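You operate a simulated robot arm through the tools that you are given. There is no shell and no other tool. Be economical: measure what you need, move in short steps, check, and stop when the job is done.

You are at the controls of a simulated robot arm. One attempt, no reset.

## Task
Take the link out of the joined chain and lay both pieces on the chain board.
Fine: press the big yellow button once, then the green dome button once; lay each piece lengthwise in a free spot.

The check looks at the end state, three seconds after you hand in, the way a careful person would. Anything else that was tipped, shoved, dropped, spilled or broken makes it a failure.

## Robot
A 7-joint arm with a two-finger parallel gripper, fixed in place. Base frame: the origin is at the foot of the arm, x ahead of it, y to its left, z up. Readings come in mm, degrees, newtons and seconds.
With the tool pointing down near the work surface it reaches from about 480 to 920 mm from the base axis. Its first joint turns from -115.0 to 115.0 degrees. Payload 3.91 kg.
The TCP is the grasp point between the finger pads, 30 mm short of the fingertips. In the tool frame z runs along the fingers and y along their closing line. Largest opening 110 mm; finger width 20, thickness 10; the body of the gripper, 48 by 112 mm, starts 55 mm behind the TCP.
Orientation is told as [roll, pitch, yaw] about the base's x, y, z axes, in that order, counted from this pose: with the fingers straight down and closing along the base's y, the tool's x points along the base's -x, its y along +y and its z along -z.

## Interface
- The arm moves only by the tool drive_tool. Its argument "steps" is a list of rows, each an object of numbers (a shift or turn left out is 0, a gripper value left out holds the last): "dx", "dy", "dz": the shift along the tool's x, y, z in units of 25 mm (1.0 is 25 mm); "rx", "ry", "rz": the turn, a rotation vector about the tool's x, y, z in units of 6 degrees (1.0 is 6 degrees). In form: [{"dx": .., "dy": .., "dz": .., "rx": .., "ry": .., "rz": ..}, ...]. A call has 1 to 12 rows; each row shifts and turns the commanded pose from where the row before left it, along the tool's axes as they then stand. "hand" is the closure, from 0 (fully open) to 1 (shut), set as the call begins (left out, the last holds). A call with a number of a shift or a turn outside -1 to 1 is refused whole. Each row takes 0.2 s and may step no farther than 50 mm and 8.6 degrees from the row before; otherwise, or with a gripper value out of range, the whole call is refused. Where a pose cannot be reached the arm comes as near as it can. A force on the tool above 50 N (or 10 N above the force at the start of the call, whichever is more), or a blocked arm, ends the call early, and 0.2 s more pass. The fingers move at their own pace (about 153 mm/s each) and stop on an object; they squeeze with about 37 N. The grip force told is the motor's: it shows also when the fingers shut on nothing. Time passes only in rows, and 0.2 s behind the last, so rows that do not move let the fingers close. It gives the time, the measured TCP pose, the force on the tool (base axes), the opening and the grip force at its end, in the units of the frame above (readings bear some noise), with the torque about the TCP (base axes, N m) and any sound that the robot's microphone picked up.
- Cameras (640 x 400 px; columns grow to the right, rows downward): "scene" is fixed at [401.6, -500.2, 1501.5]; the picture's right is [0.90, -0.44, 0.00], its down [-0.28, -0.57, -0.77] and it looks along [0.34, 0.69, -0.64] (base axes); focal length 273 px, centre (320, 200). "wrist" rides on the gripper at [72, 17, -103] in the tool frame; the picture's right is [-0.23, 0.97, 0.00], its down [-0.76, -0.18, -0.62] and it looks along [-0.61, -0.14, 0.78] (tool axes); focal length 222 px, centre (320, 200). There is no depth. A picture from a camera that has moved, and an enlarged one, comes with that camera's place and axes in the base frame and with its lens.
- capture(camera): a new picture of that camera. The clock stands still meanwhile.
- raise_lower(by): slides the trunk up (or, below 0, down) by that many mm; the arm rides with it, the base frame stays. It gives what a move gives, with no picture.
- enlarge(camera, box): a new picture of the part [left, top, right, bottom] of that camera's present view, enlarged. The clock stands still meanwhile.
- hand_in(): hands the job in; it is judged then, once.

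Go step by step. Nothing tells you positions but the pictures and the camera data: compare them with the known pose of the tool, close in by small moves and look again before you grip or let go. The budget is 120 turns and 64 pictures, counting those below and the enlarged ones. Unless the task says otherwise, let go and move clear before handing in, and close with one line.

The tools are called after "Emit:" as a command line: name --argument value ..., lists and objects as JSON in quotes. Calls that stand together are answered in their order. drive_tool: Moves the arm, as the interface text tells. Its arguments: {"type":"object","properties":{"steps":{"type":"array","items":{"type":"object","properties":{"dx":{"type":"number"},"dy":{"type":"number"},"dz":{"type":"number"},"rx":{"type":"number"},"ry":{"type":"number"},"rz":{"type":"number"}}}},"hand":{"type":"number"}},"required":["steps"]} The other tools are called the same way: raise_lower (by) slides the trunk up or down; capture (camera) takes a picture; enlarge (camera, box) takes an enlarged picture of a part of a camera's view; hand_in () hands the job in.

At the start:

```text
time_s: 0.0
tcp_pos: [481.4, 241.6, 1262.9]
tool_rot: [0.0, 0.0, -0.1]
force: [-0.1, 0.2, -0.2]
ft_torque: [0.0, 0.01, 0.01]
width: 109.8
finger_force: 0.1
trunk travel left (down, up): [-825.0, 165.0]
```

scene: 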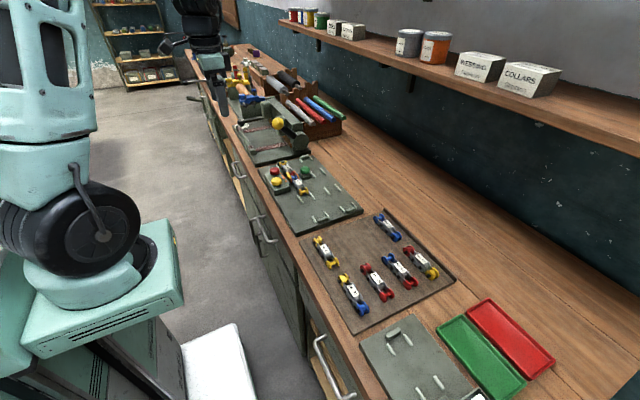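
wrist: 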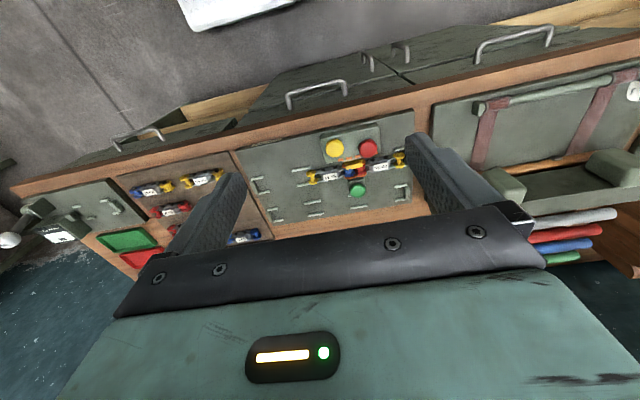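

I see a workbench with a fixture holding a joined chain beside yellow, red and green buttons, and a board of pieces nearby. I'll take enlarged pictures first.

Emit:
enlarge --camera "scene" --box '[240, 140, 380, 240]'

Emit:
enlarge --camera "scene" --box '[290, 200, 470, 340]'

Emit:
enlarge --camera "wrist" --box '[230, 110, 430, 235]'

```text
4.00 times, centred on (310, 190) of scene
camera zoom: at [401.6, -500.2, 1501.5], right [0.9, -0.44, 0.0], down [-0.28, -0.57, -0.77], along [0.34, 0.69, -0.64], focal length 1092 px, centre (360, 240)
```

zoom: 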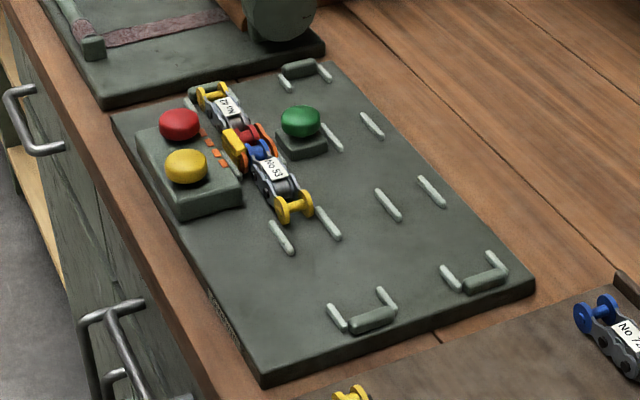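

```text
2.86 times, centred on (380, 270) of scene
camera zoom: at [401.6, -500.2, 1501.5], right [0.9, -0.44, 0.0], down [-0.28, -0.57, -0.77], along [0.34, 0.69, -0.64], focal length 780 px, centre (149, 0)
```

zoom: 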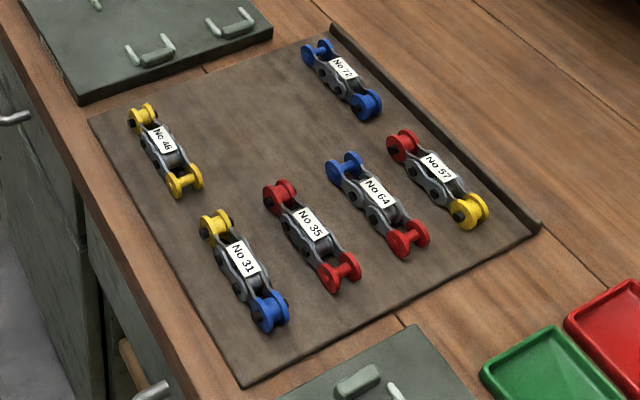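

```text
3.20 times, centred on (330, 172) of wrist
camera zoom: at [407.3, 259.8, 1365.7], right [0.23, 0.97, 0.0], down [0.76, -0.18, 0.62], along [0.61, -0.14, -0.78], focal length 711 px, centre (288, 288)
```

zoom: 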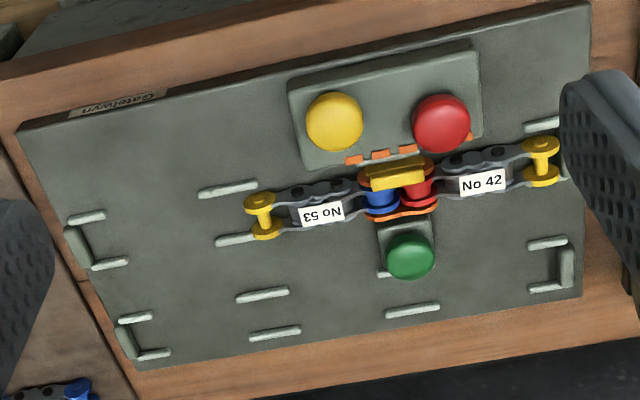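

The buttons and the chain (No 42, No 53, joined by an orange/yellow link) sit on a grey board. Next I look at the right-hand part of the bench to identify the chain board.

Emit:
enlarge --camera "scene" --box '[350, 280, 570, 400]'

Emit:
enlarge --camera "wrist" --box '[20, 140, 280, 302]'

Emit:
enlarge --camera "scene" --box '[180, 50, 350, 170]'

```text
2.91 times, centred on (460, 340) of scene
camera zoom: at [401.6, -500.2, 1501.5], right [0.9, -0.44, 0.0], down [-0.28, -0.57, -0.77], along [0.34, 0.69, -0.64], focal length 794 px, centre (-87, -207)
```

zoom: 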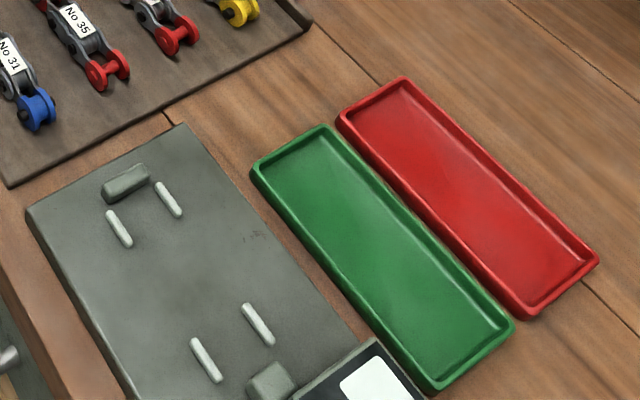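

```text
2.46 times, centred on (150, 221) of wrist
camera zoom: at [407.3, 259.8, 1365.7], right [0.23, 0.97, 0.0], down [0.76, -0.18, 0.62], along [0.61, -0.14, -0.78], focal length 547 px, centre (738, 148)
```

zoom: 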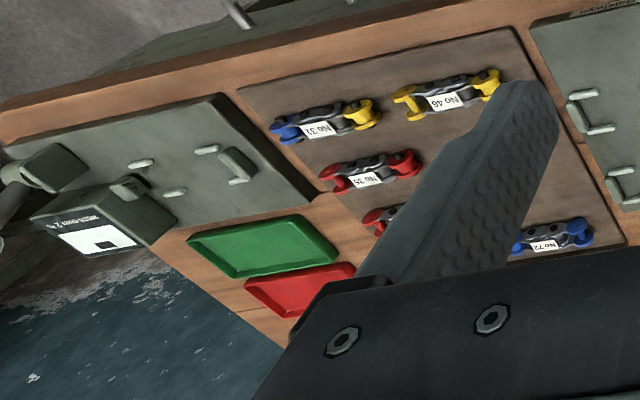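

```text
3.33 times, centred on (265, 110) of scene
camera zoom: at [401.6, -500.2, 1501.5], right [0.9, -0.44, 0.0], down [-0.28, -0.57, -0.77], along [0.34, 0.69, -0.64], focal length 910 px, centre (503, 500)
```

zoom: 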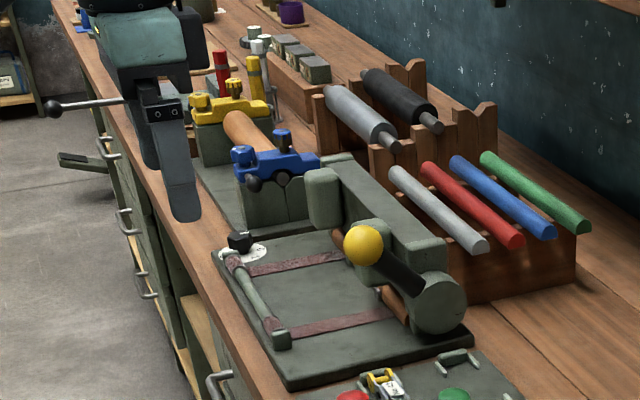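

The brown mat holding the stock pieces looks like the chain board; the trays and tester are a separate station. I lower the trunk and close the fingers, then look at the buttons from nearer.

Emit:
raise_lower --by -200

Emit:
drive_tool --steps '[{}, {}, {}]' --hand 1

Emit:
capture --camera "wrist"

```text
time_s: 2.2
tcp_pos: [480.4, 242.8, 1063.1]
tool_rot: [0.0, 0.0, 0.0]
force: [-0.5, -0.1, -0.5]
ft_torque: [-0.01, 0.04, 0.0]
width: 110.2
finger_force: 0.0
trunk travel left (down, up): [-625.0, 365.0]
```

```text
time_s: 3.0
tcp_pos: [479.5, 243.6, 1063.5]
tool_rot: [0.0, 0.0, -0.1]
force: [0.5, -0.1, -0.5]
ft_torque: [0.03, 0.01, -0.01]
width: 0.0
finger_force: 37.4
trunk travel left (down, up): [-625.0, 365.0]
```

```text
55 pictures are left
camera wrist: at [407.3, 259.8, 1165.7], right [0.23, 0.97, 0.0], down [0.76, -0.18, 0.62], along [0.61, -0.14, -0.78], focal length 222 px, centre (320, 200)
```

wrist: 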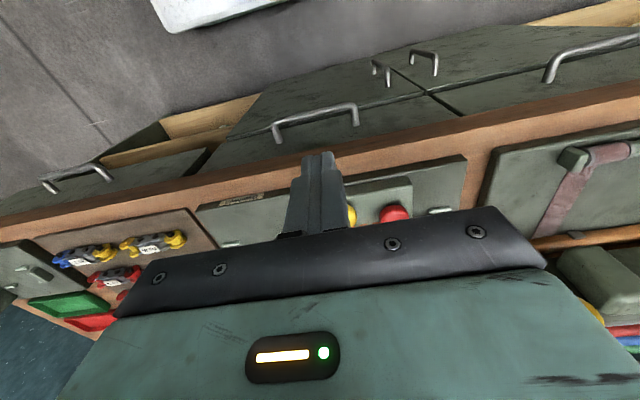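

The camera at this spot shows little of the buttons behind the gripper. I move forward to above the yellow button (about x 603, y 245) with the fingertips well clear.

Emit:
drive_tool --steps '[{"dx": -1}, {"dx": -1}, {"dx": -1}, {"dx": -1}, {"dx": -0.8}, {}]'

Emit:
capture --camera "wrist"

Emit:
enlarge --camera "scene" --box '[240, 140, 380, 240]'

```text
time_s: 4.4
tcp_pos: [599.6, 243.6, 1062.9]
tool_rot: [0.0, -0.1, 0.2]
force: [0.4, -0.7, 0.1]
ft_torque: [0.01, 0.0, -0.01]
width: 0.0
finger_force: 36.7
trunk travel left (down, up): [-625.0, 365.0]
```

```text
54 pictures are left
camera wrist: at [527.0, 260.8, 1165.4], right [0.23, 0.97, 0.0], down [0.76, -0.18, 0.62], along [0.61, -0.14, -0.78], focal length 222 px, centre (320, 200)
```

wrist: 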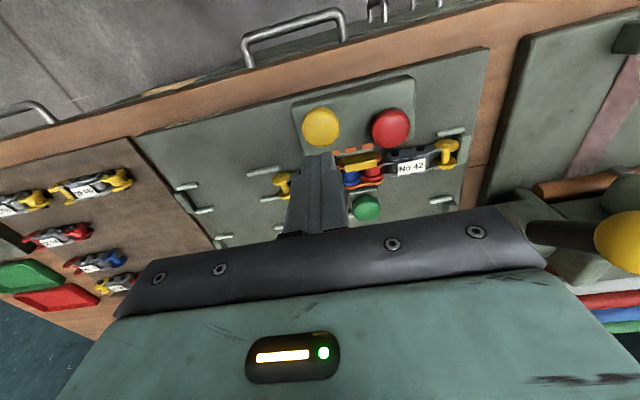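

```text
4.00 times, centred on (310, 190) of scene
camera zoom: at [401.6, -500.2, 1501.5], right [0.9, -0.44, 0.0], down [-0.28, -0.57, -0.77], along [0.34, 0.69, -0.64], focal length 1092 px, centre (360, 240)
```

zoom: 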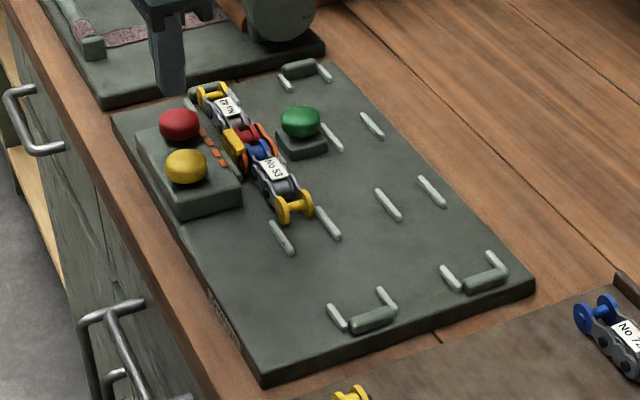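

Two views agree: the yellow button is about (603, 245, top ~960) and the green dome about (723, 277, ~948). I descend above yellow in small steps.

Emit:
drive_tool --steps '[{"dx": -0.14, "dy": 0.05, "dz": 0.8}, {"dz": 0.8}, {"dz": 0.6}, {"dz": 0.2}, {}]'

Emit:
enlarge --camera "wrist" --box '[220, 60, 420, 185]'

Emit:
enlarge --camera "scene" --box '[240, 140, 340, 202]'

```text
time_s: 5.6
tcp_pos: [603.2, 243.8, 1002.6]
tool_rot: [-0.1, -0.1, 0.1]
force: [-0.4, 0.2, -0.3]
ft_torque: [0.01, 0.0, -0.01]
width: 0.0
finger_force: 37.4
trunk travel left (down, up): [-625.0, 365.0]
```

```text
3.20 times, centred on (320, 122) of wrist
camera zoom: at [531.0, 260.7, 1105.3], right [0.23, 0.97, 0.0], down [0.76, -0.18, 0.62], along [0.61, -0.14, -0.78], focal length 711 px, centre (320, 448)
```

zoom: 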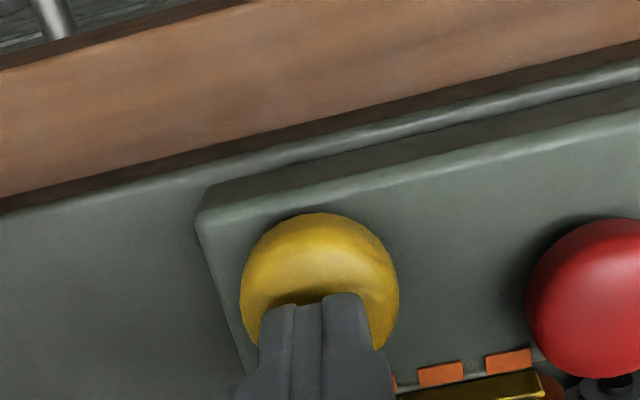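

```text
6.40 times, centred on (290, 171) of scene
camera zoom: at [401.6, -500.2, 1501.5], right [0.9, -0.44, 0.0], down [-0.28, -0.57, -0.77], along [0.34, 0.69, -0.64], focal length 1747 px, centre (512, 386)
```

zoom: 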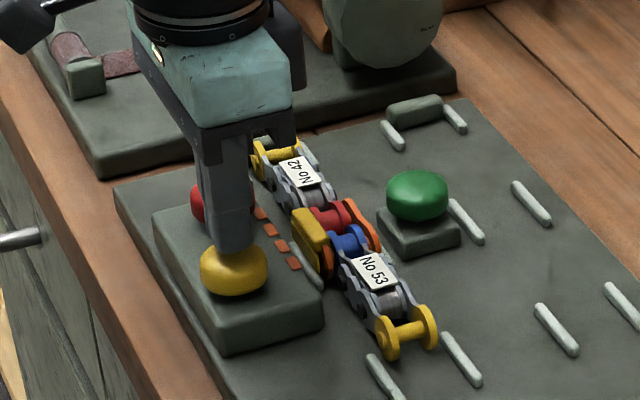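

The closed fingertips hang centred over the yellow button. I press down slowly.

Emit:
drive_tool --steps '[{"dz": 0.12}, {"dz": 0.12}, {"dz": 0.12}, {"dz": 0.12}, {"dz": 0.12}]'

```text
time_s: 6.8
tcp_pos: [604.1, 244.0, 988.5]
tool_rot: [0.1, -0.1, 0.0]
force: [3.0, -0.5, 6.3]
ft_torque: [-0.02, -0.03, 0.03]
width: 0.0
finger_force: 37.1
trunk travel left (down, up): [-625.0, 365.0]
```

Contact is felt (6 N upward), with no click yet. I continue in small steps.

Emit:
drive_tool --steps '[{"dz": 0.08}, {"dz": 0.08}, {"dz": 0.08}]'

```text
time_s: 7.6
tcp_pos: [603.5, 243.6, 982.7]
tool_rot: [0.0, 0.0, 0.0]
force: [-0.7, -6.5, 10.8]
ft_torque: [-0.16, 0.04, -0.01]
width: 0.0
finger_force: 37.0
trunk travel left (down, up): [-625.0, 365.0]
heard: click
```

A click was heard, so yellow has registered once. I retreat straight up and look at what changed.

Emit:
drive_tool --steps '[{"dz": -0.5}, {"dz": -1}, {"dz": -1}, {"dz": -0.7}, {}]'

Emit:
enlarge --camera "scene" --box '[250, 140, 350, 202]'

```text
time_s: 8.8
tcp_pos: [604.6, 244.3, 1063.3]
tool_rot: [0.1, 0.1, 0.0]
force: [0.0, -0.1, 0.3]
ft_torque: [0.01, -0.01, -0.01]
width: 0.0
finger_force: 37.0
trunk travel left (down, up): [-625.0, 365.0]
```

```text
6.40 times, centred on (300, 171) of scene
camera zoom: at [401.6, -500.2, 1501.5], right [0.9, -0.44, 0.0], down [-0.28, -0.57, -0.77], along [0.34, 0.69, -0.64], focal length 1747 px, centre (448, 386)
```

zoom: 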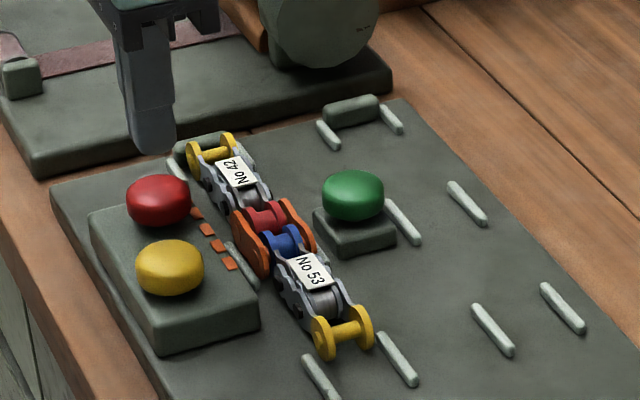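

The yellow clip has come off the link and the indicator marks changed. Next is the green dome: I move over (723, 277).

Emit:
drive_tool --steps '[{"dx": -1}, {"dx": -1, "dy": 0.3}, {"dx": -1, "dy": 0.5}, {"dx": -1, "dy": 0.5}, {"dx": -0.75}, {"dz": 0.8}, {"dz": 0.8}, {"dz": 0.6}, {}]'

Emit:
enlarge --camera "wrist" --box '[220, 60, 420, 185]'

Emit:
enlarge --camera "scene" --box '[250, 140, 350, 202]'

```text
time_s: 10.8
tcp_pos: [724.6, 277.8, 1008.7]
tool_rot: [-0.1, 0.0, 0.1]
force: [0.0, -0.1, -0.1]
ft_torque: [-0.01, 0.01, 0.01]
width: 0.0
finger_force: 37.1
trunk travel left (down, up): [-625.0, 365.0]
```

```text
3.20 times, centred on (320, 122) of wrist
camera zoom: at [650.8, 294.9, 1110.8], right [0.23, 0.97, 0.0], down [0.76, -0.18, 0.62], along [0.61, -0.14, -0.78], focal length 711 px, centre (320, 448)
```

zoom: 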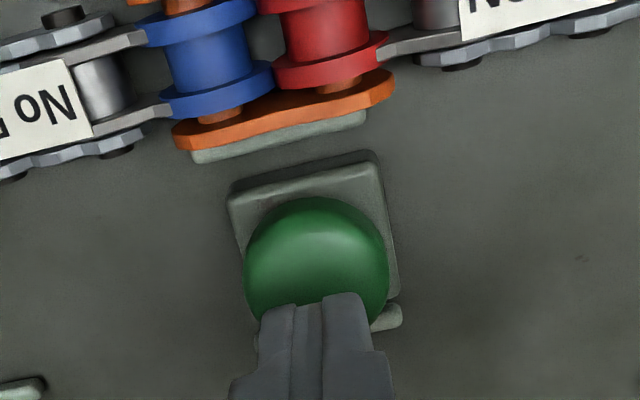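

```text
6.40 times, centred on (300, 171) of scene
camera zoom: at [401.6, -500.2, 1501.5], right [0.9, -0.44, 0.0], down [-0.28, -0.57, -0.77], along [0.34, 0.69, -0.64], focal length 1747 px, centre (448, 386)
```

zoom: 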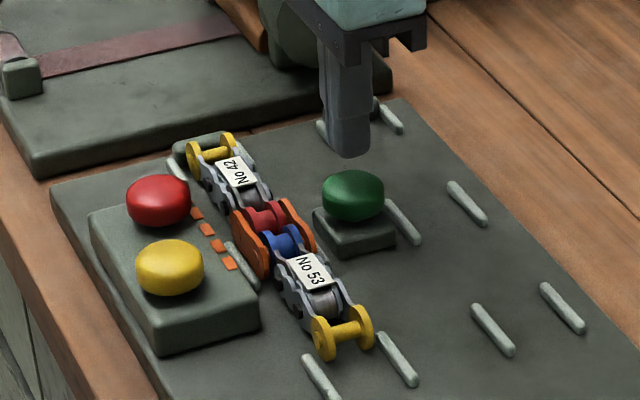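

I'm centred above the green dome. I go down slowly until it clicks.

Emit:
drive_tool --steps '[{"dz": 0.4}, {"dz": 0.2}, {"dz": 0.12}, {"dz": 0.12}, {"dz": 0.12}]'

```text
time_s: 12.0
tcp_pos: [722.2, 277.5, 983.6]
tool_rot: [0.0, 0.0, 0.1]
force: [-0.9, 0.7, 4.5]
ft_torque: [-0.01, 0.06, -0.05]
width: 0.1
finger_force: 36.8
trunk travel left (down, up): [-625.0, 365.0]
```

Contact again; a few more millimetres.

Emit:
drive_tool --steps '[{"dz": 0.08}, {"dz": 0.08}, {"dz": 0.08}]'

```text
time_s: 12.8
tcp_pos: [722.8, 277.4, 977.1]
tool_rot: [0.0, -0.2, 0.1]
force: [0.0, 2.2, 6.4]
ft_torque: [0.07, -0.01, 0.03]
width: 0.0
finger_force: 37.1
trunk travel left (down, up): [-625.0, 365.0]
```

Emit:
drive_tool --steps '[{"dz": 0.08}, {"dz": 0.08}]'

```text
time_s: 13.4
tcp_pos: [722.7, 276.7, 973.4]
tool_rot: [0.1, -0.1, 0.2]
force: [1.3, 3.8, 9.0]
ft_torque: [0.12, 0.0, -0.04]
width: 0.0
finger_force: 37.1
trunk travel left (down, up): [-625.0, 365.0]
heard: click
```

The green dome clicked once. I lift clear and look.

Emit:
drive_tool --steps '[{"dz": -0.5}, {"dz": -1}, {"dz": -1}, {"dz": -1}, {"dz": -1}, {"dx": 1, "dz": -0.5}, {"dx": 1}, {}]'

Emit:
enlarge --camera "scene" --box '[250, 140, 350, 202]'

Emit:
capture --camera "wrist"

```text
time_s: 15.2
tcp_pos: [670.6, 276.2, 1097.9]
tool_rot: [0.0, 0.1, 0.0]
force: [0.2, -0.3, -0.3]
ft_torque: [-0.02, 0.0, -0.02]
width: 0.1
finger_force: 36.8
trunk travel left (down, up): [-625.0, 365.0]
```

```text
6.40 times, centred on (300, 171) of scene
camera zoom: at [401.6, -500.2, 1501.5], right [0.9, -0.44, 0.0], down [-0.28, -0.57, -0.77], along [0.34, 0.69, -0.64], focal length 1747 px, centre (448, 386)
```

zoom: 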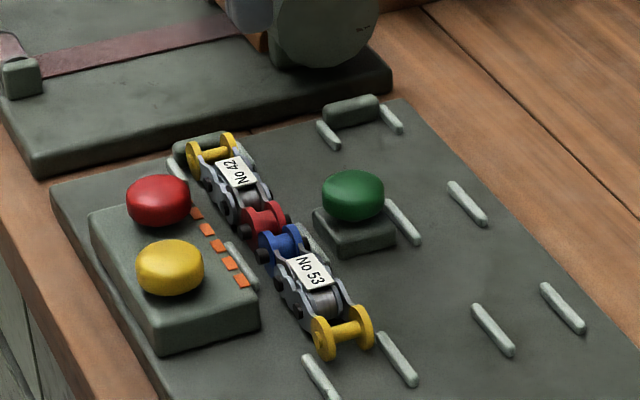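

```text
46 pictures are left
camera wrist: at [598.4, 293.8, 1200.9], right [0.23, 0.97, 0.0], down [0.76, -0.18, 0.62], along [0.61, -0.14, -0.78], focal length 222 px, centre (320, 200)
```

wrist: 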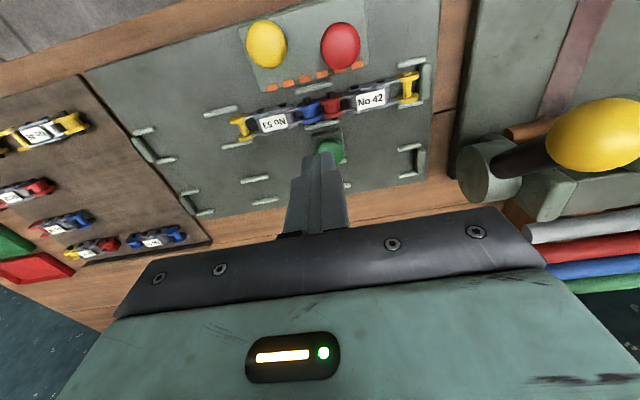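

The link has been taken out by the machine; No 53 and No 42 now lie separately on the line x≈675 (53 about y 177–280, 42 about y 280–377). The brown mat has two vacant places in its 4×2 layout. I turn the gripper 90° with a part opening above No 53 and look closer.

Emit:
drive_tool --steps '[{"rz": -1, "dy": -0.6}, {"rz": -1}, {"rz": -1}, {"rz": -1}, {"rz": -1}, {"rz": -1}, {"rz": -1}, {"rz": -1}, {"rz": -1}, {"rz": -1}, {"rz": -1}, {"rz": -1}]' --hand 0.545

Emit:
drive_tool --steps '[{"rz": -1}, {"rz": -1}, {"rz": -1}, {}]'

Emit:
capture --camera "wrist"

```text
time_s: 17.8
tcp_pos: [672.4, 262.1, 1099.4]
tool_rot: [0.0, 0.1, 72.2]
force: [0.3, -0.3, -0.3]
ft_torque: [0.0, 0.0, 0.0]
width: 50.0
finger_force: 0.0
trunk travel left (down, up): [-625.0, 365.0]
```

```text
time_s: 18.8
tcp_pos: [671.9, 262.5, 1098.3]
tool_rot: [0.0, -0.1, 90.1]
force: [0.0, -0.1, 0.8]
ft_torque: [0.01, 0.02, 0.0]
width: 50.1
finger_force: 0.1
trunk travel left (down, up): [-625.0, 365.0]
```

```text
45 pictures are left
camera wrist: at [655.5, 189.6, 1201.0], right [-0.97, 0.23, 0.0], down [0.18, 0.76, 0.62], along [0.14, 0.61, -0.78], focal length 222 px, centre (320, 200)
```

wrist: 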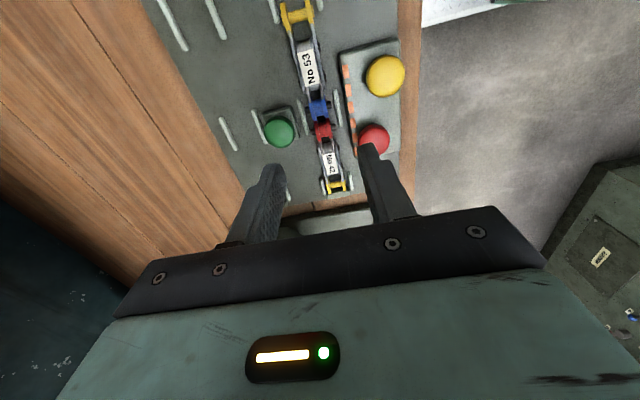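

The camera now looks along the chain. I enlarge this area to measure widths and the rails.

Emit:
enlarge --camera "wrist" --box '[240, 0, 420, 112]'

Emit:
enlarge --camera "wrist" --box '[240, 90, 420, 202]'

```text
3.56 times, centred on (330, 56) of wrist
camera zoom: at [655.5, 189.6, 1201.0], right [-0.97, 0.23, 0.0], down [0.18, 0.76, 0.62], along [0.14, 0.61, -0.78], focal length 790 px, centre (284, 712)
```

zoom: 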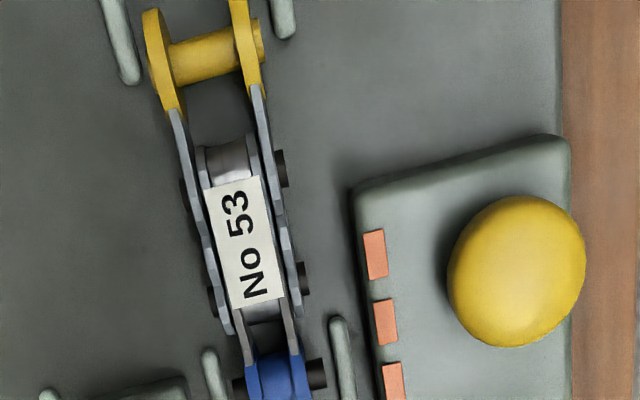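

```text
3.56 times, centred on (330, 146) of wrist
camera zoom: at [655.5, 189.6, 1201.0], right [-0.97, 0.23, 0.0], down [0.18, 0.76, 0.62], along [0.14, 0.61, -0.78], focal length 790 px, centre (284, 392)
```

zoom: 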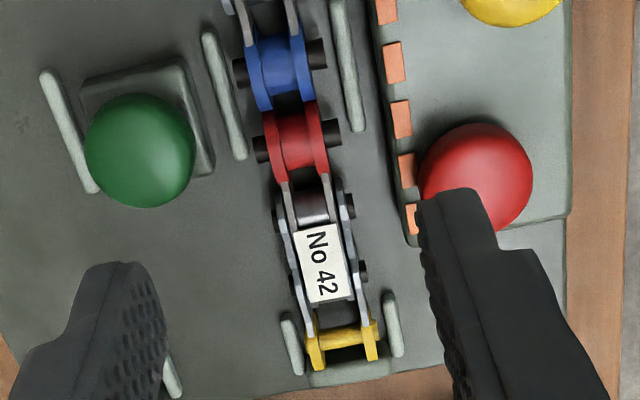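

No 53's label centre triangulates to about (674, 222, 943), ~27 mm wide with bolts; the button box edge is near x 641. I set a 40 mm opening, move over its middle and come down to just above it.

Emit:
drive_tool --steps '[{"dx": 0.8, "dy": -0.1}, {"dx": 0.8}, {"dz": 1}, {"dz": 1}, {"dz": 1}, {"dz": 1}, {"dz": 0.6}, {}]' --hand 0.636

Emit:
enlarge --camera "wrist" --box '[220, 60, 420, 185]'

Emit:
enlarge --camera "scene" --box '[250, 140, 350, 202]'

```text
time_s: 20.6
tcp_pos: [675.2, 221.8, 984.7]
tool_rot: [0.0, 0.0, 90.0]
force: [0.3, 0.0, 0.0]
ft_torque: [-0.02, -0.02, 0.0]
width: 40.1
finger_force: 0.1
trunk travel left (down, up): [-625.0, 365.0]
```

```text
3.20 times, centred on (320, 122) of wrist
camera zoom: at [657.5, 150.3, 1086.8], right [-0.97, 0.23, 0.0], down [0.18, 0.76, 0.62], along [0.14, 0.61, -0.78], focal length 711 px, centre (320, 448)
```

zoom: 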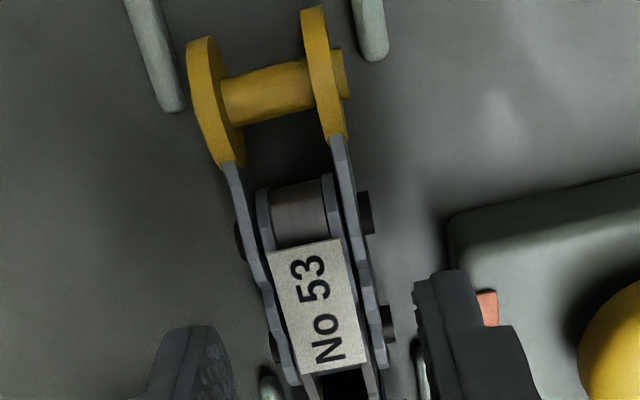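

```text
6.40 times, centred on (300, 171) of scene
camera zoom: at [401.6, -500.2, 1501.5], right [0.9, -0.44, 0.0], down [-0.28, -0.57, -0.77], along [0.34, 0.69, -0.64], focal length 1747 px, centre (448, 386)
```

zoom: 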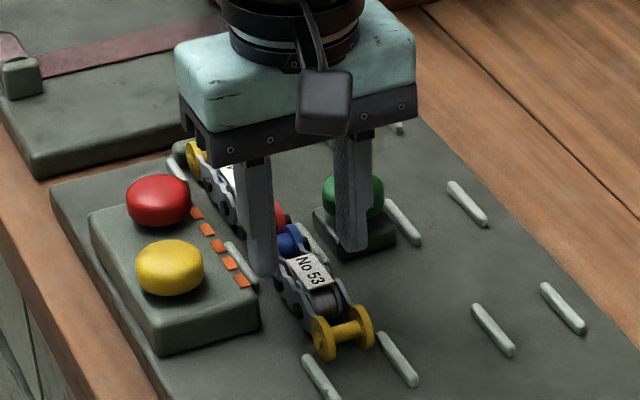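

The bolts lie at y≈208 and 237, so the fingers at y 222 fit between them; I narrow the opening to 37 mm to clear the button box and creep down.

Emit:
drive_tool --steps '[{"dx": -0.02, "dy": 0.02}, {"dz": 0.4}, {"dz": 0.4}, {"dz": 0.3}, {"dz": 0.2}, {}]' --hand 0.664

Emit:
enlarge --camera "scene" --box '[265, 155, 325, 193]'

Emit:
enlarge --camera "wrist" --box '[220, 60, 420, 185]'

```text
time_s: 22.0
tcp_pos: [675.1, 221.2, 950.4]
tool_rot: [-0.1, 0.0, 90.1]
force: [0.6, 0.3, -0.3]
ft_torque: [0.04, 0.0, 0.01]
width: 36.8
finger_force: 0.0
trunk travel left (down, up): [-625.0, 365.0]
```

```text
10.53 times, centred on (295, 174) of scene
camera zoom: at [401.6, -500.2, 1501.5], right [0.9, -0.44, 0.0], down [-0.28, -0.57, -0.77], along [0.34, 0.69, -0.64], focal length 2874 px, centre (583, 474)
```

zoom: 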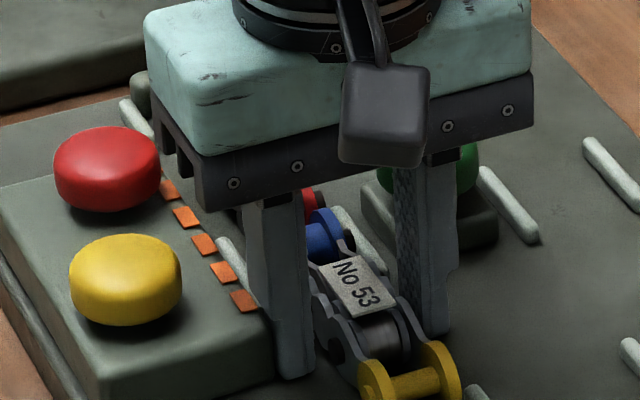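

```text
3.20 times, centred on (320, 122) of wrist
camera zoom: at [657.1, 149.9, 1052.7], right [-0.97, 0.23, 0.0], down [0.18, 0.76, 0.62], along [0.14, 0.61, -0.78], focal length 711 px, centre (320, 448)
```

zoom: 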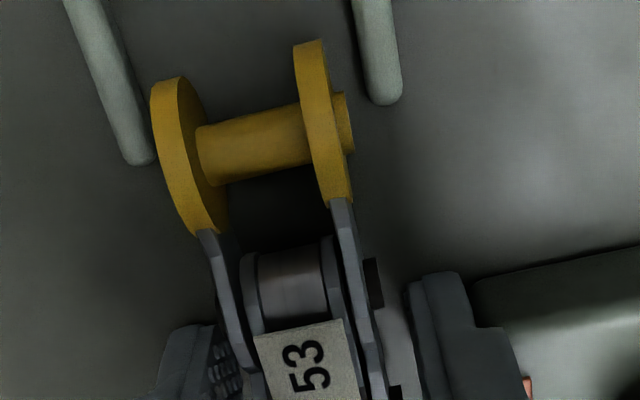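

The fingers straddle the piece cleanly at tip height ~920. I lower a little further and watch the force.

Emit:
drive_tool --steps '[{"dz": 0.08}, {"dz": 0.08}, {"dz": 0.08}]'

```text
time_s: 22.9
tcp_pos: [675.5, 221.0, 948.5]
tool_rot: [-0.5, -0.2, 90.0]
force: [-5.2, -9.6, 22.1]
ft_torque: [-0.42, 0.69, 0.2]
width: 39.7
finger_force: 2.9
trunk travel left (down, up): [-625.0, 365.0]
stopped in row 3: the force on the tool passed its limit at 52 N (the readings are from after the stop); the commanded pose is now the measured one
```

The fingertips touched at tip height about 917. I back up 4 mm and check.

Emit:
drive_tool --steps '[{"dz": -0.16}, {}]'

Emit:
enlarge --camera "scene" --box '[265, 160, 325, 198]'

```text
time_s: 23.5
tcp_pos: [675.7, 223.0, 951.9]
tool_rot: [-0.2, -0.1, 90.2]
force: [-0.7, 0.4, 0.4]
ft_torque: [-0.04, -0.03, 0.02]
width: 37.1
finger_force: 0.0
trunk travel left (down, up): [-625.0, 365.0]
```

```text
10.53 times, centred on (295, 179) of scene
camera zoom: at [401.6, -500.2, 1501.5], right [0.9, -0.44, 0.0], down [-0.28, -0.57, -0.77], along [0.34, 0.69, -0.64], focal length 2874 px, centre (583, 421)
```

zoom: 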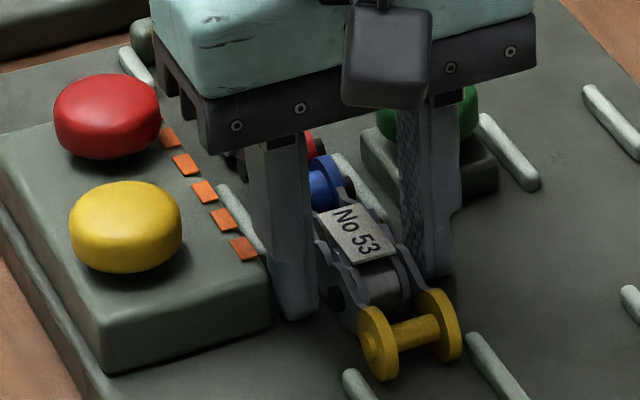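

Nothing has shifted; the tips sit just above the board and overlap the piece well. I close on it.

Emit:
drive_tool --steps '[{}, {}, {}]' --hand 1

Emit:
enlarge --camera "scene" --box '[265, 160, 325, 198]'

```text
time_s: 24.3
tcp_pos: [676.9, 221.9, 952.5]
tool_rot: [-0.3, -0.1, 90.0]
force: [-0.2, 0.0, 0.2]
ft_torque: [0.02, 0.0, 0.0]
width: 29.6
finger_force: 37.1
trunk travel left (down, up): [-625.0, 365.0]
```

```text
10.53 times, centred on (295, 179) of scene
camera zoom: at [401.6, -500.2, 1501.5], right [0.9, -0.44, 0.0], down [-0.28, -0.57, -0.77], along [0.34, 0.69, -0.64], focal length 2874 px, centre (583, 421)
```

zoom: 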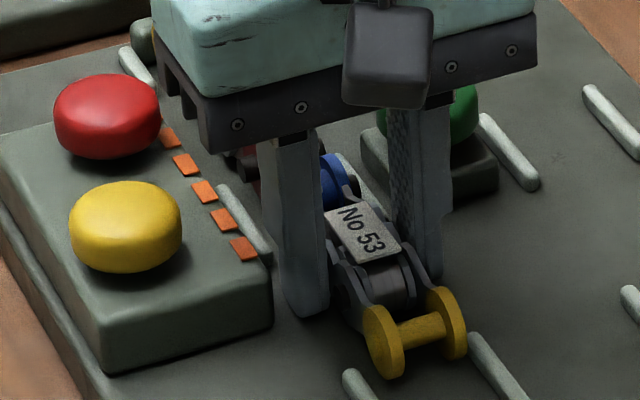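

No 53 is held (29.6 mm). I lift gently and check that only it comes along.

Emit:
drive_tool --steps '[{"dz": -0.2}, {"dz": -0.2}, {"dz": -0.4}, {"dz": -0.8}, {"dz": -1}, {"dz": -1}, {}]'

Emit:
enlarge --camera "scene" --box '[250, 125, 370, 200]'

Emit:
capture --camera "wrist"

```text
time_s: 25.9
tcp_pos: [674.5, 222.3, 1043.1]
tool_rot: [-0.3, -0.1, 90.0]
force: [0.5, 0.0, -1.8]
ft_torque: [0.01, -0.03, 0.0]
width: 29.4
finger_force: 37.0
trunk travel left (down, up): [-625.0, 365.0]
```

```text
5.33 times, centred on (310, 162) of scene
camera zoom: at [401.6, -500.2, 1501.5], right [0.9, -0.44, 0.0], down [-0.28, -0.57, -0.77], along [0.34, 0.69, -0.64], focal length 1456 px, centre (373, 400)
```

zoom: 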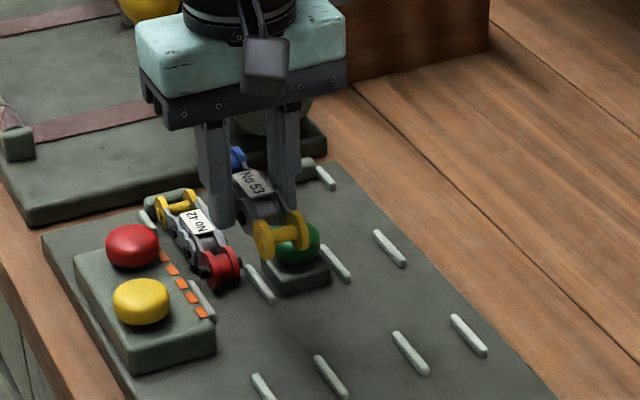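

```text
35 pictures are left
camera wrist: at [657.5, 150.5, 1144.7], right [-0.97, 0.23, -0.01], down [0.17, 0.76, 0.63], along [0.15, 0.61, -0.78], focal length 222 px, centre (320, 200)
```

wrist: 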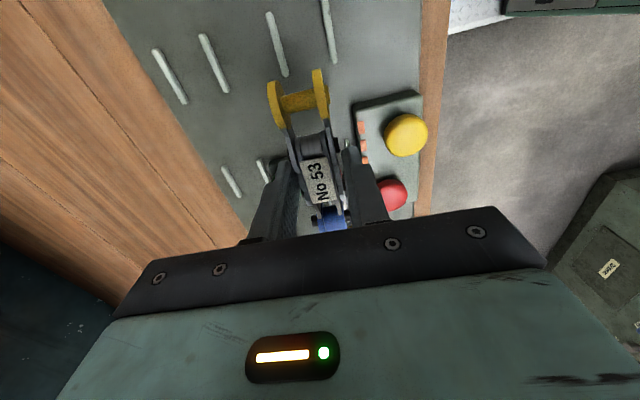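

No 53 is firmly held and No 42 stayed put. The mat's pieces form a grid with rows x≈626/698/768/837 and columns y≈-71/-213, with (698,-71) and (768,-71) vacant; I carry No 53 to (698,-71).

Emit:
drive_tool --steps '[{"dx": 0.5}, {"dx": 1, "dy": -0.09}, {"dx": 1, "dy": -0.09}, {"dx": 1, "dy": -0.09}, {"dx": 1, "dy": -0.09}, {"dx": 1, "dy": -0.09}, {"dx": 1, "dy": -0.09}, {"dx": 1, "dy": -0.09}, {"dx": 1, "dy": -0.09}, {"dx": 1, "dy": -0.09}, {"dx": 1, "dy": -0.09}, {"dx": 1, "dy": -0.09}]'

Emit:
drive_tool --steps '[{"dx": 0.25, "dz": 0.5}, {"dz": 0.8}, {"dz": 0.8}, {}]'

Emit:
capture --camera "wrist"

Emit:
enlarge --camera "scene" --box '[290, 190, 460, 310]'

```text
time_s: 28.5
tcp_pos: [699.5, -63.7, 1040.4]
tool_rot: [-0.3, -0.2, 90.1]
force: [-0.4, 0.5, -2.6]
ft_torque: [-0.01, -0.01, 0.0]
width: 30.0
finger_force: 37.2
trunk travel left (down, up): [-625.0, 365.0]
```

```text
time_s: 29.5
tcp_pos: [699.6, -73.0, 988.0]
tool_rot: [-0.4, -0.1, 90.0]
force: [0.0, 0.8, -1.8]
ft_torque: [-0.01, -0.01, -0.01]
width: 29.3
finger_force: 36.9
trunk travel left (down, up): [-625.0, 365.0]
```

```text
34 pictures are left
camera wrist: at [681.9, -144.5, 1090.4], right [-0.97, 0.23, -0.01], down [0.17, 0.76, 0.63], along [0.15, 0.61, -0.78], focal length 222 px, centre (320, 200)
```

wrist: 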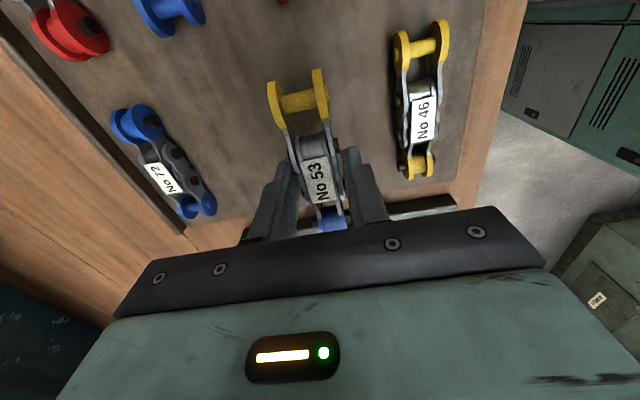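

```text
3.33 times, centred on (375, 250) of scene
camera zoom: at [401.6, -500.2, 1501.5], right [0.9, -0.44, 0.0], down [-0.28, -0.57, -0.77], along [0.34, 0.69, -0.64], focal length 910 px, centre (137, 33)
```

zoom: 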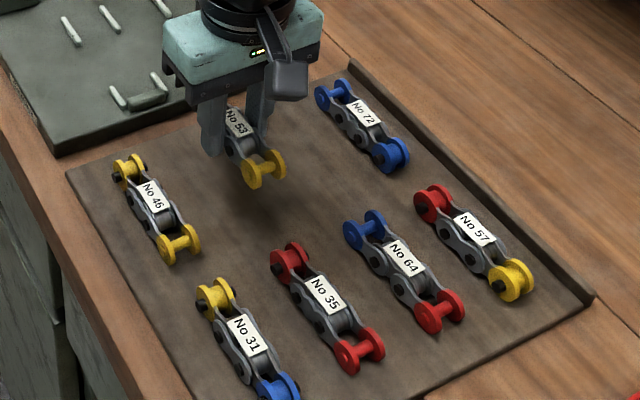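

It hangs over the vacant place, parallel with its neighbours. I lower it, then creep to contact.

Emit:
drive_tool --steps '[{"dz": 0.5}, {"dz": 0.4}, {"dz": 0.2}, {"dz": 0.12}, {"dz": 0.1}, {"dz": 0.08}]'

Emit:
enlarge --camera "scene" --box '[310, 200, 410, 262]'

```text
time_s: 30.9
tcp_pos: [700.7, -70.5, 954.0]
tool_rot: [-0.2, -0.2, 90.0]
force: [-0.8, 0.9, -3.0]
ft_torque: [0.01, 0.0, 0.02]
width: 29.6
finger_force: 37.1
trunk travel left (down, up): [-625.0, 365.0]
```

```text
6.40 times, centred on (360, 231) of scene
camera zoom: at [401.6, -500.2, 1501.5], right [0.9, -0.44, 0.0], down [-0.28, -0.57, -0.77], along [0.34, 0.69, -0.64], focal length 1747 px, centre (64, 2)
```

zoom: 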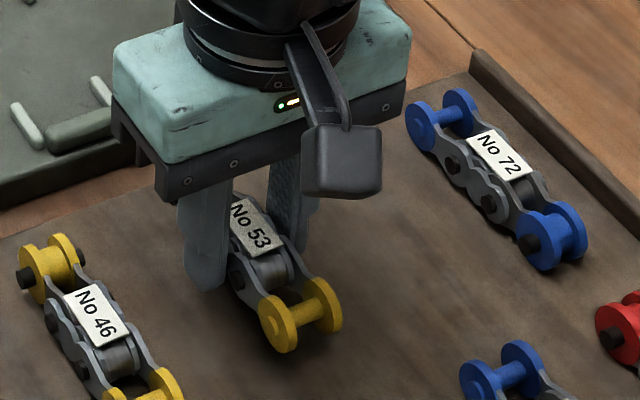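

Still off the surface. I creep on in 1.5 mm steps.

Emit:
drive_tool --steps '[{"dz": 0.06}, {"dz": 0.06}, {"dz": 0.06}, {"dz": 0.06}, {"dz": 0.06}]'

```text
time_s: 32.1
tcp_pos: [700.5, -70.7, 946.0]
tool_rot: [-0.3, -0.2, 90.0]
force: [-0.1, 0.0, -3.3]
ft_torque: [-0.02, -0.01, 0.01]
width: 29.6
finger_force: 37.3
trunk travel left (down, up): [-625.0, 365.0]
```

Emit:
drive_tool --steps '[{"dz": 0.06}, {"dz": 0.06}, {"dz": 0.06}, {"dz": 0.06}]'

```text
time_s: 33.1
tcp_pos: [699.9, -70.9, 940.3]
tool_rot: [-0.2, -0.1, 90.0]
force: [0.3, 0.1, -1.8]
ft_torque: [-0.02, -0.01, -0.02]
width: 30.0
finger_force: 37.2
trunk travel left (down, up): [-625.0, 365.0]
```

Emit:
drive_tool --steps '[{"dz": 0.06}, {"dz": 0.06}]'

Emit:
enlarge --camera "scene" --box '[310, 200, 410, 262]'

```text
time_s: 33.7
tcp_pos: [701.3, -71.7, 939.1]
tool_rot: [-0.5, -0.1, 90.0]
force: [-0.5, -1.1, 13.6]
ft_torque: [0.32, 0.26, 0.03]
width: 29.7
finger_force: 36.8
trunk travel left (down, up): [-625.0, 365.0]
```

```text
6.40 times, centred on (360, 231) of scene
camera zoom: at [401.6, -500.2, 1501.5], right [0.9, -0.44, 0.0], down [-0.28, -0.57, -0.77], along [0.34, 0.69, -0.64], focal length 1747 px, centre (64, 2)
```

zoom: 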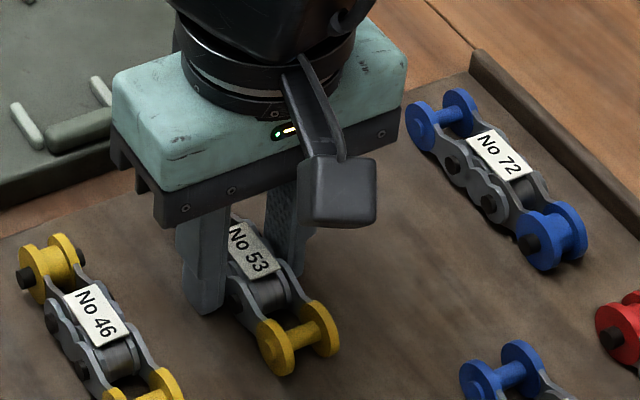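

The piece rests on the mat (13.6 N upward). I open to about 50 mm and lift off.

Emit:
drive_tool --steps '[{"dz": -0.02}, {}, {}]' --hand 0.545

Emit:
drive_tool --steps '[{"dz": -0.3}, {"dz": -0.6}, {"dz": -1}, {"dz": -1}, {"dz": -1}, {}]'

Emit:
enlarge --camera "scene" --box '[290, 190, 460, 310]'

```text
time_s: 34.5
tcp_pos: [700.8, -70.3, 938.7]
tool_rot: [-0.5, 0.0, 90.0]
force: [7.2, -0.1, 8.0]
ft_torque: [-0.11, 0.03, 0.08]
width: 47.5
finger_force: 0.0
trunk travel left (down, up): [-625.0, 365.0]
```

```text
time_s: 35.9
tcp_pos: [699.1, -73.3, 1034.9]
tool_rot: [-0.3, -0.1, 90.0]
force: [-0.8, 0.5, 0.1]
ft_torque: [0.01, -0.01, 0.02]
width: 49.7
finger_force: 0.2
trunk travel left (down, up): [-625.0, 365.0]
```

```text
3.33 times, centred on (375, 250) of scene
camera zoom: at [401.6, -500.2, 1501.5], right [0.9, -0.44, 0.0], down [-0.28, -0.57, -0.77], along [0.34, 0.69, -0.64], focal length 910 px, centre (137, 33)
```

zoom: 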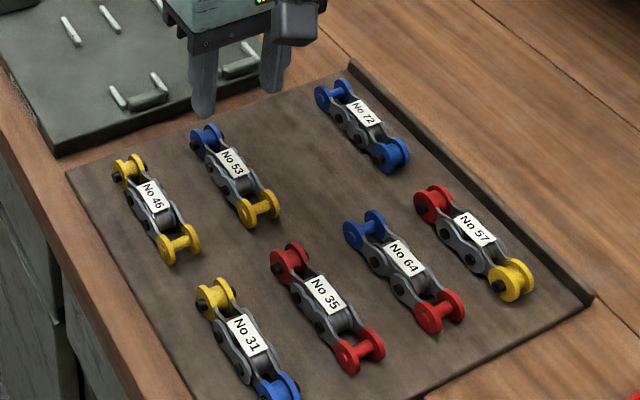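

No 53 lies neatly in its place, nothing else disturbed. I go back for No 42 at about (674, 335).

Emit:
drive_tool --steps '[{"dx": -0.5, "dz": -0.4}, {"dx": -1, "dy": 0.1}, {"dx": -1, "dy": 0.1}, {"dx": -1, "dy": 0.1}, {"dx": -1, "dy": 0.1}, {"dx": -1, "dy": 0.1}, {"dx": -1, "dy": 0.1}, {"dx": -1, "dy": 0.1}, {"dx": -1, "dy": 0.1}, {"dx": -1, "dy": 0.1}, {"dx": -1, "dy": 0.1}, {"dx": -1}]' --hand 0.636

Emit:
drive_tool --steps '[{"dx": -0.8}, {"dx": -0.8}, {"dx": -0.8}, {"dx": -0.8}, {"dx": -0.4}, {}]'

Emit:
capture --camera "wrist"

Emit:
enlarge --camera "scene" --box '[240, 105, 340, 167]'

```text
time_s: 38.5
tcp_pos: [674.2, 215.8, 1046.1]
tool_rot: [-0.3, 0.0, 90.0]
force: [0.4, -0.5, -0.1]
ft_torque: [0.0, -0.04, 0.01]
width: 40.0
finger_force: 0.1
trunk travel left (down, up): [-625.0, 365.0]
```

```text
time_s: 39.9
tcp_pos: [674.3, 306.2, 1046.8]
tool_rot: [-0.4, -0.1, 90.0]
force: [0.6, 0.1, 0.5]
ft_torque: [0.01, 0.0, 0.01]
width: 39.9
finger_force: 0.1
trunk travel left (down, up): [-625.0, 365.0]
```

```text
29 pictures are left
camera wrist: at [656.3, 233.7, 1148.6], right [-0.97, 0.23, -0.01], down [0.17, 0.76, 0.63], along [0.15, 0.61, -0.78], focal length 222 px, centre (320, 200)
```

wrist: 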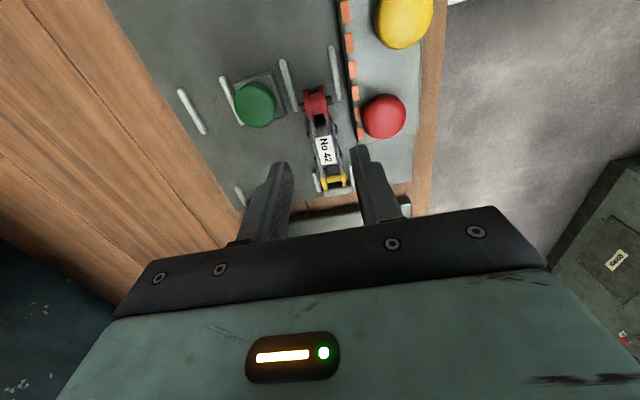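

```text
6.40 times, centred on (290, 136) of scene
camera zoom: at [401.6, -500.2, 1501.5], right [0.9, -0.44, 0.0], down [-0.28, -0.57, -0.77], along [0.34, 0.69, -0.64], focal length 1747 px, centre (512, 610)
```

zoom: 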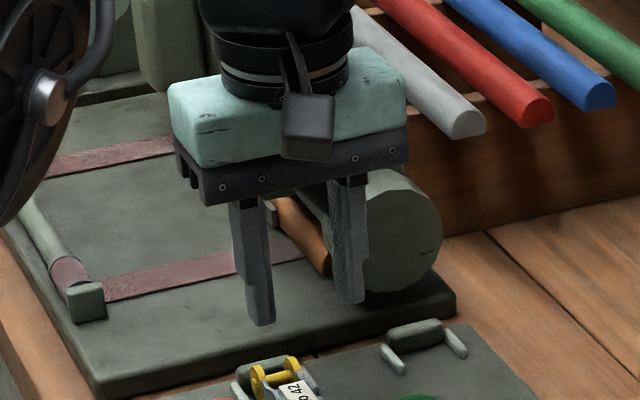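

The knob of the neighbouring machine stays about 40+ mm clear of the hand. I enlarge No 42 to find its grip point.

Emit:
enlarge --camera "wrist" --box '[260, 80, 400, 195]'

```text
3.48 times, centred on (330, 138) of wrist
camera zoom: at [656.3, 233.7, 1148.6], right [-0.97, 0.23, -0.01], down [0.17, 0.76, 0.63], along [0.15, 0.61, -0.78], focal length 773 px, centre (285, 417)
```

zoom: 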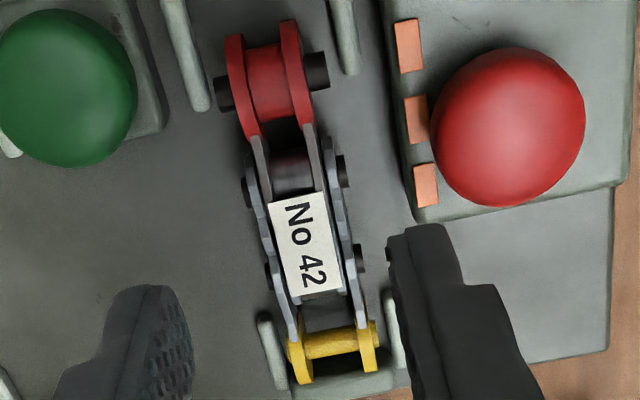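

No 42's bolts straddle y≈332 with axis x≈675. I move there with a 37 mm opening and descend to TCP z≈953, as with No 53.

Emit:
drive_tool --steps '[{"dx": -0.53, "dy": -0.04}, {"dx": -0.53}, {"dz": 0.9}, {"dz": 0.9}, {"dz": 0.7}, {}]' --hand 0.664

Emit:
enlarge --camera "scene" --box '[240, 130, 320, 180]'

Emit:
enlarge --camera "wrist" --box '[220, 60, 420, 185]'

```text
time_s: 41.3
tcp_pos: [675.3, 332.2, 983.5]
tool_rot: [-0.3, -0.1, 89.9]
force: [-0.2, -0.5, 0.3]
ft_torque: [0.01, 0.01, 0.02]
width: 37.0
finger_force: 0.1
trunk travel left (down, up): [-625.0, 365.0]
```

```text
8.00 times, centred on (280, 155) of scene
camera zoom: at [401.6, -500.2, 1501.5], right [0.9, -0.44, 0.0], down [-0.28, -0.57, -0.77], along [0.34, 0.69, -0.64], focal length 2184 px, centre (640, 560)
```

zoom: 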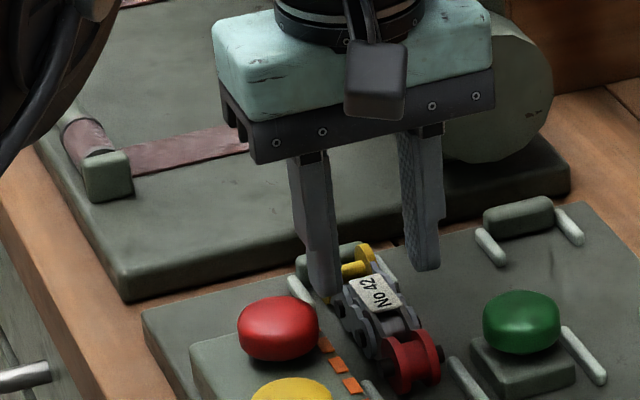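

```text
3.20 times, centred on (320, 122) of wrist
camera zoom: at [657.6, 259.7, 1086.4], right [-0.97, 0.23, -0.01], down [0.17, 0.76, 0.63], along [0.15, 0.61, -0.78], focal length 711 px, centre (320, 448)
```

zoom: 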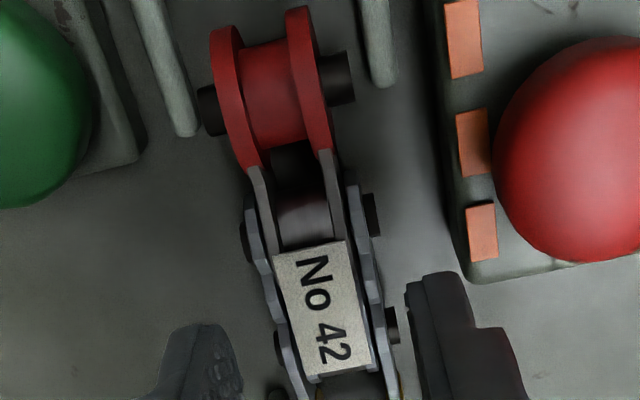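

Alignment matches the earlier grasp. I go down the last 31 mm and close.

Emit:
drive_tool --steps '[{"dz": 0.4}, {"dz": 0.4}, {"dz": 0.3}, {"dz": 0.12}, {}]'

Emit:
enlarge --camera "wrist" --box '[220, 60, 420, 185]'

```text
time_s: 42.5
tcp_pos: [676.4, 333.9, 953.9]
tool_rot: [-0.4, -0.1, 90.0]
force: [-0.8, -0.2, 0.5]
ft_torque: [-0.01, -0.04, -0.01]
width: 36.8
finger_force: 0.1
trunk travel left (down, up): [-625.0, 365.0]
```

```text
3.20 times, centred on (320, 122) of wrist
camera zoom: at [658.5, 260.5, 1055.4], right [-0.97, 0.23, -0.01], down [0.17, 0.76, 0.63], along [0.15, 0.61, -0.78], focal length 711 px, centre (320, 448)
```

zoom: 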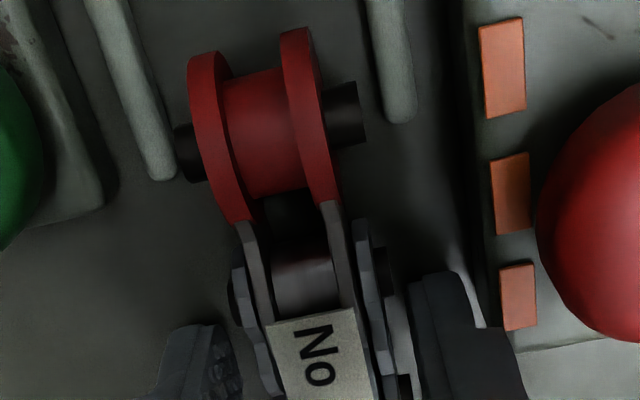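

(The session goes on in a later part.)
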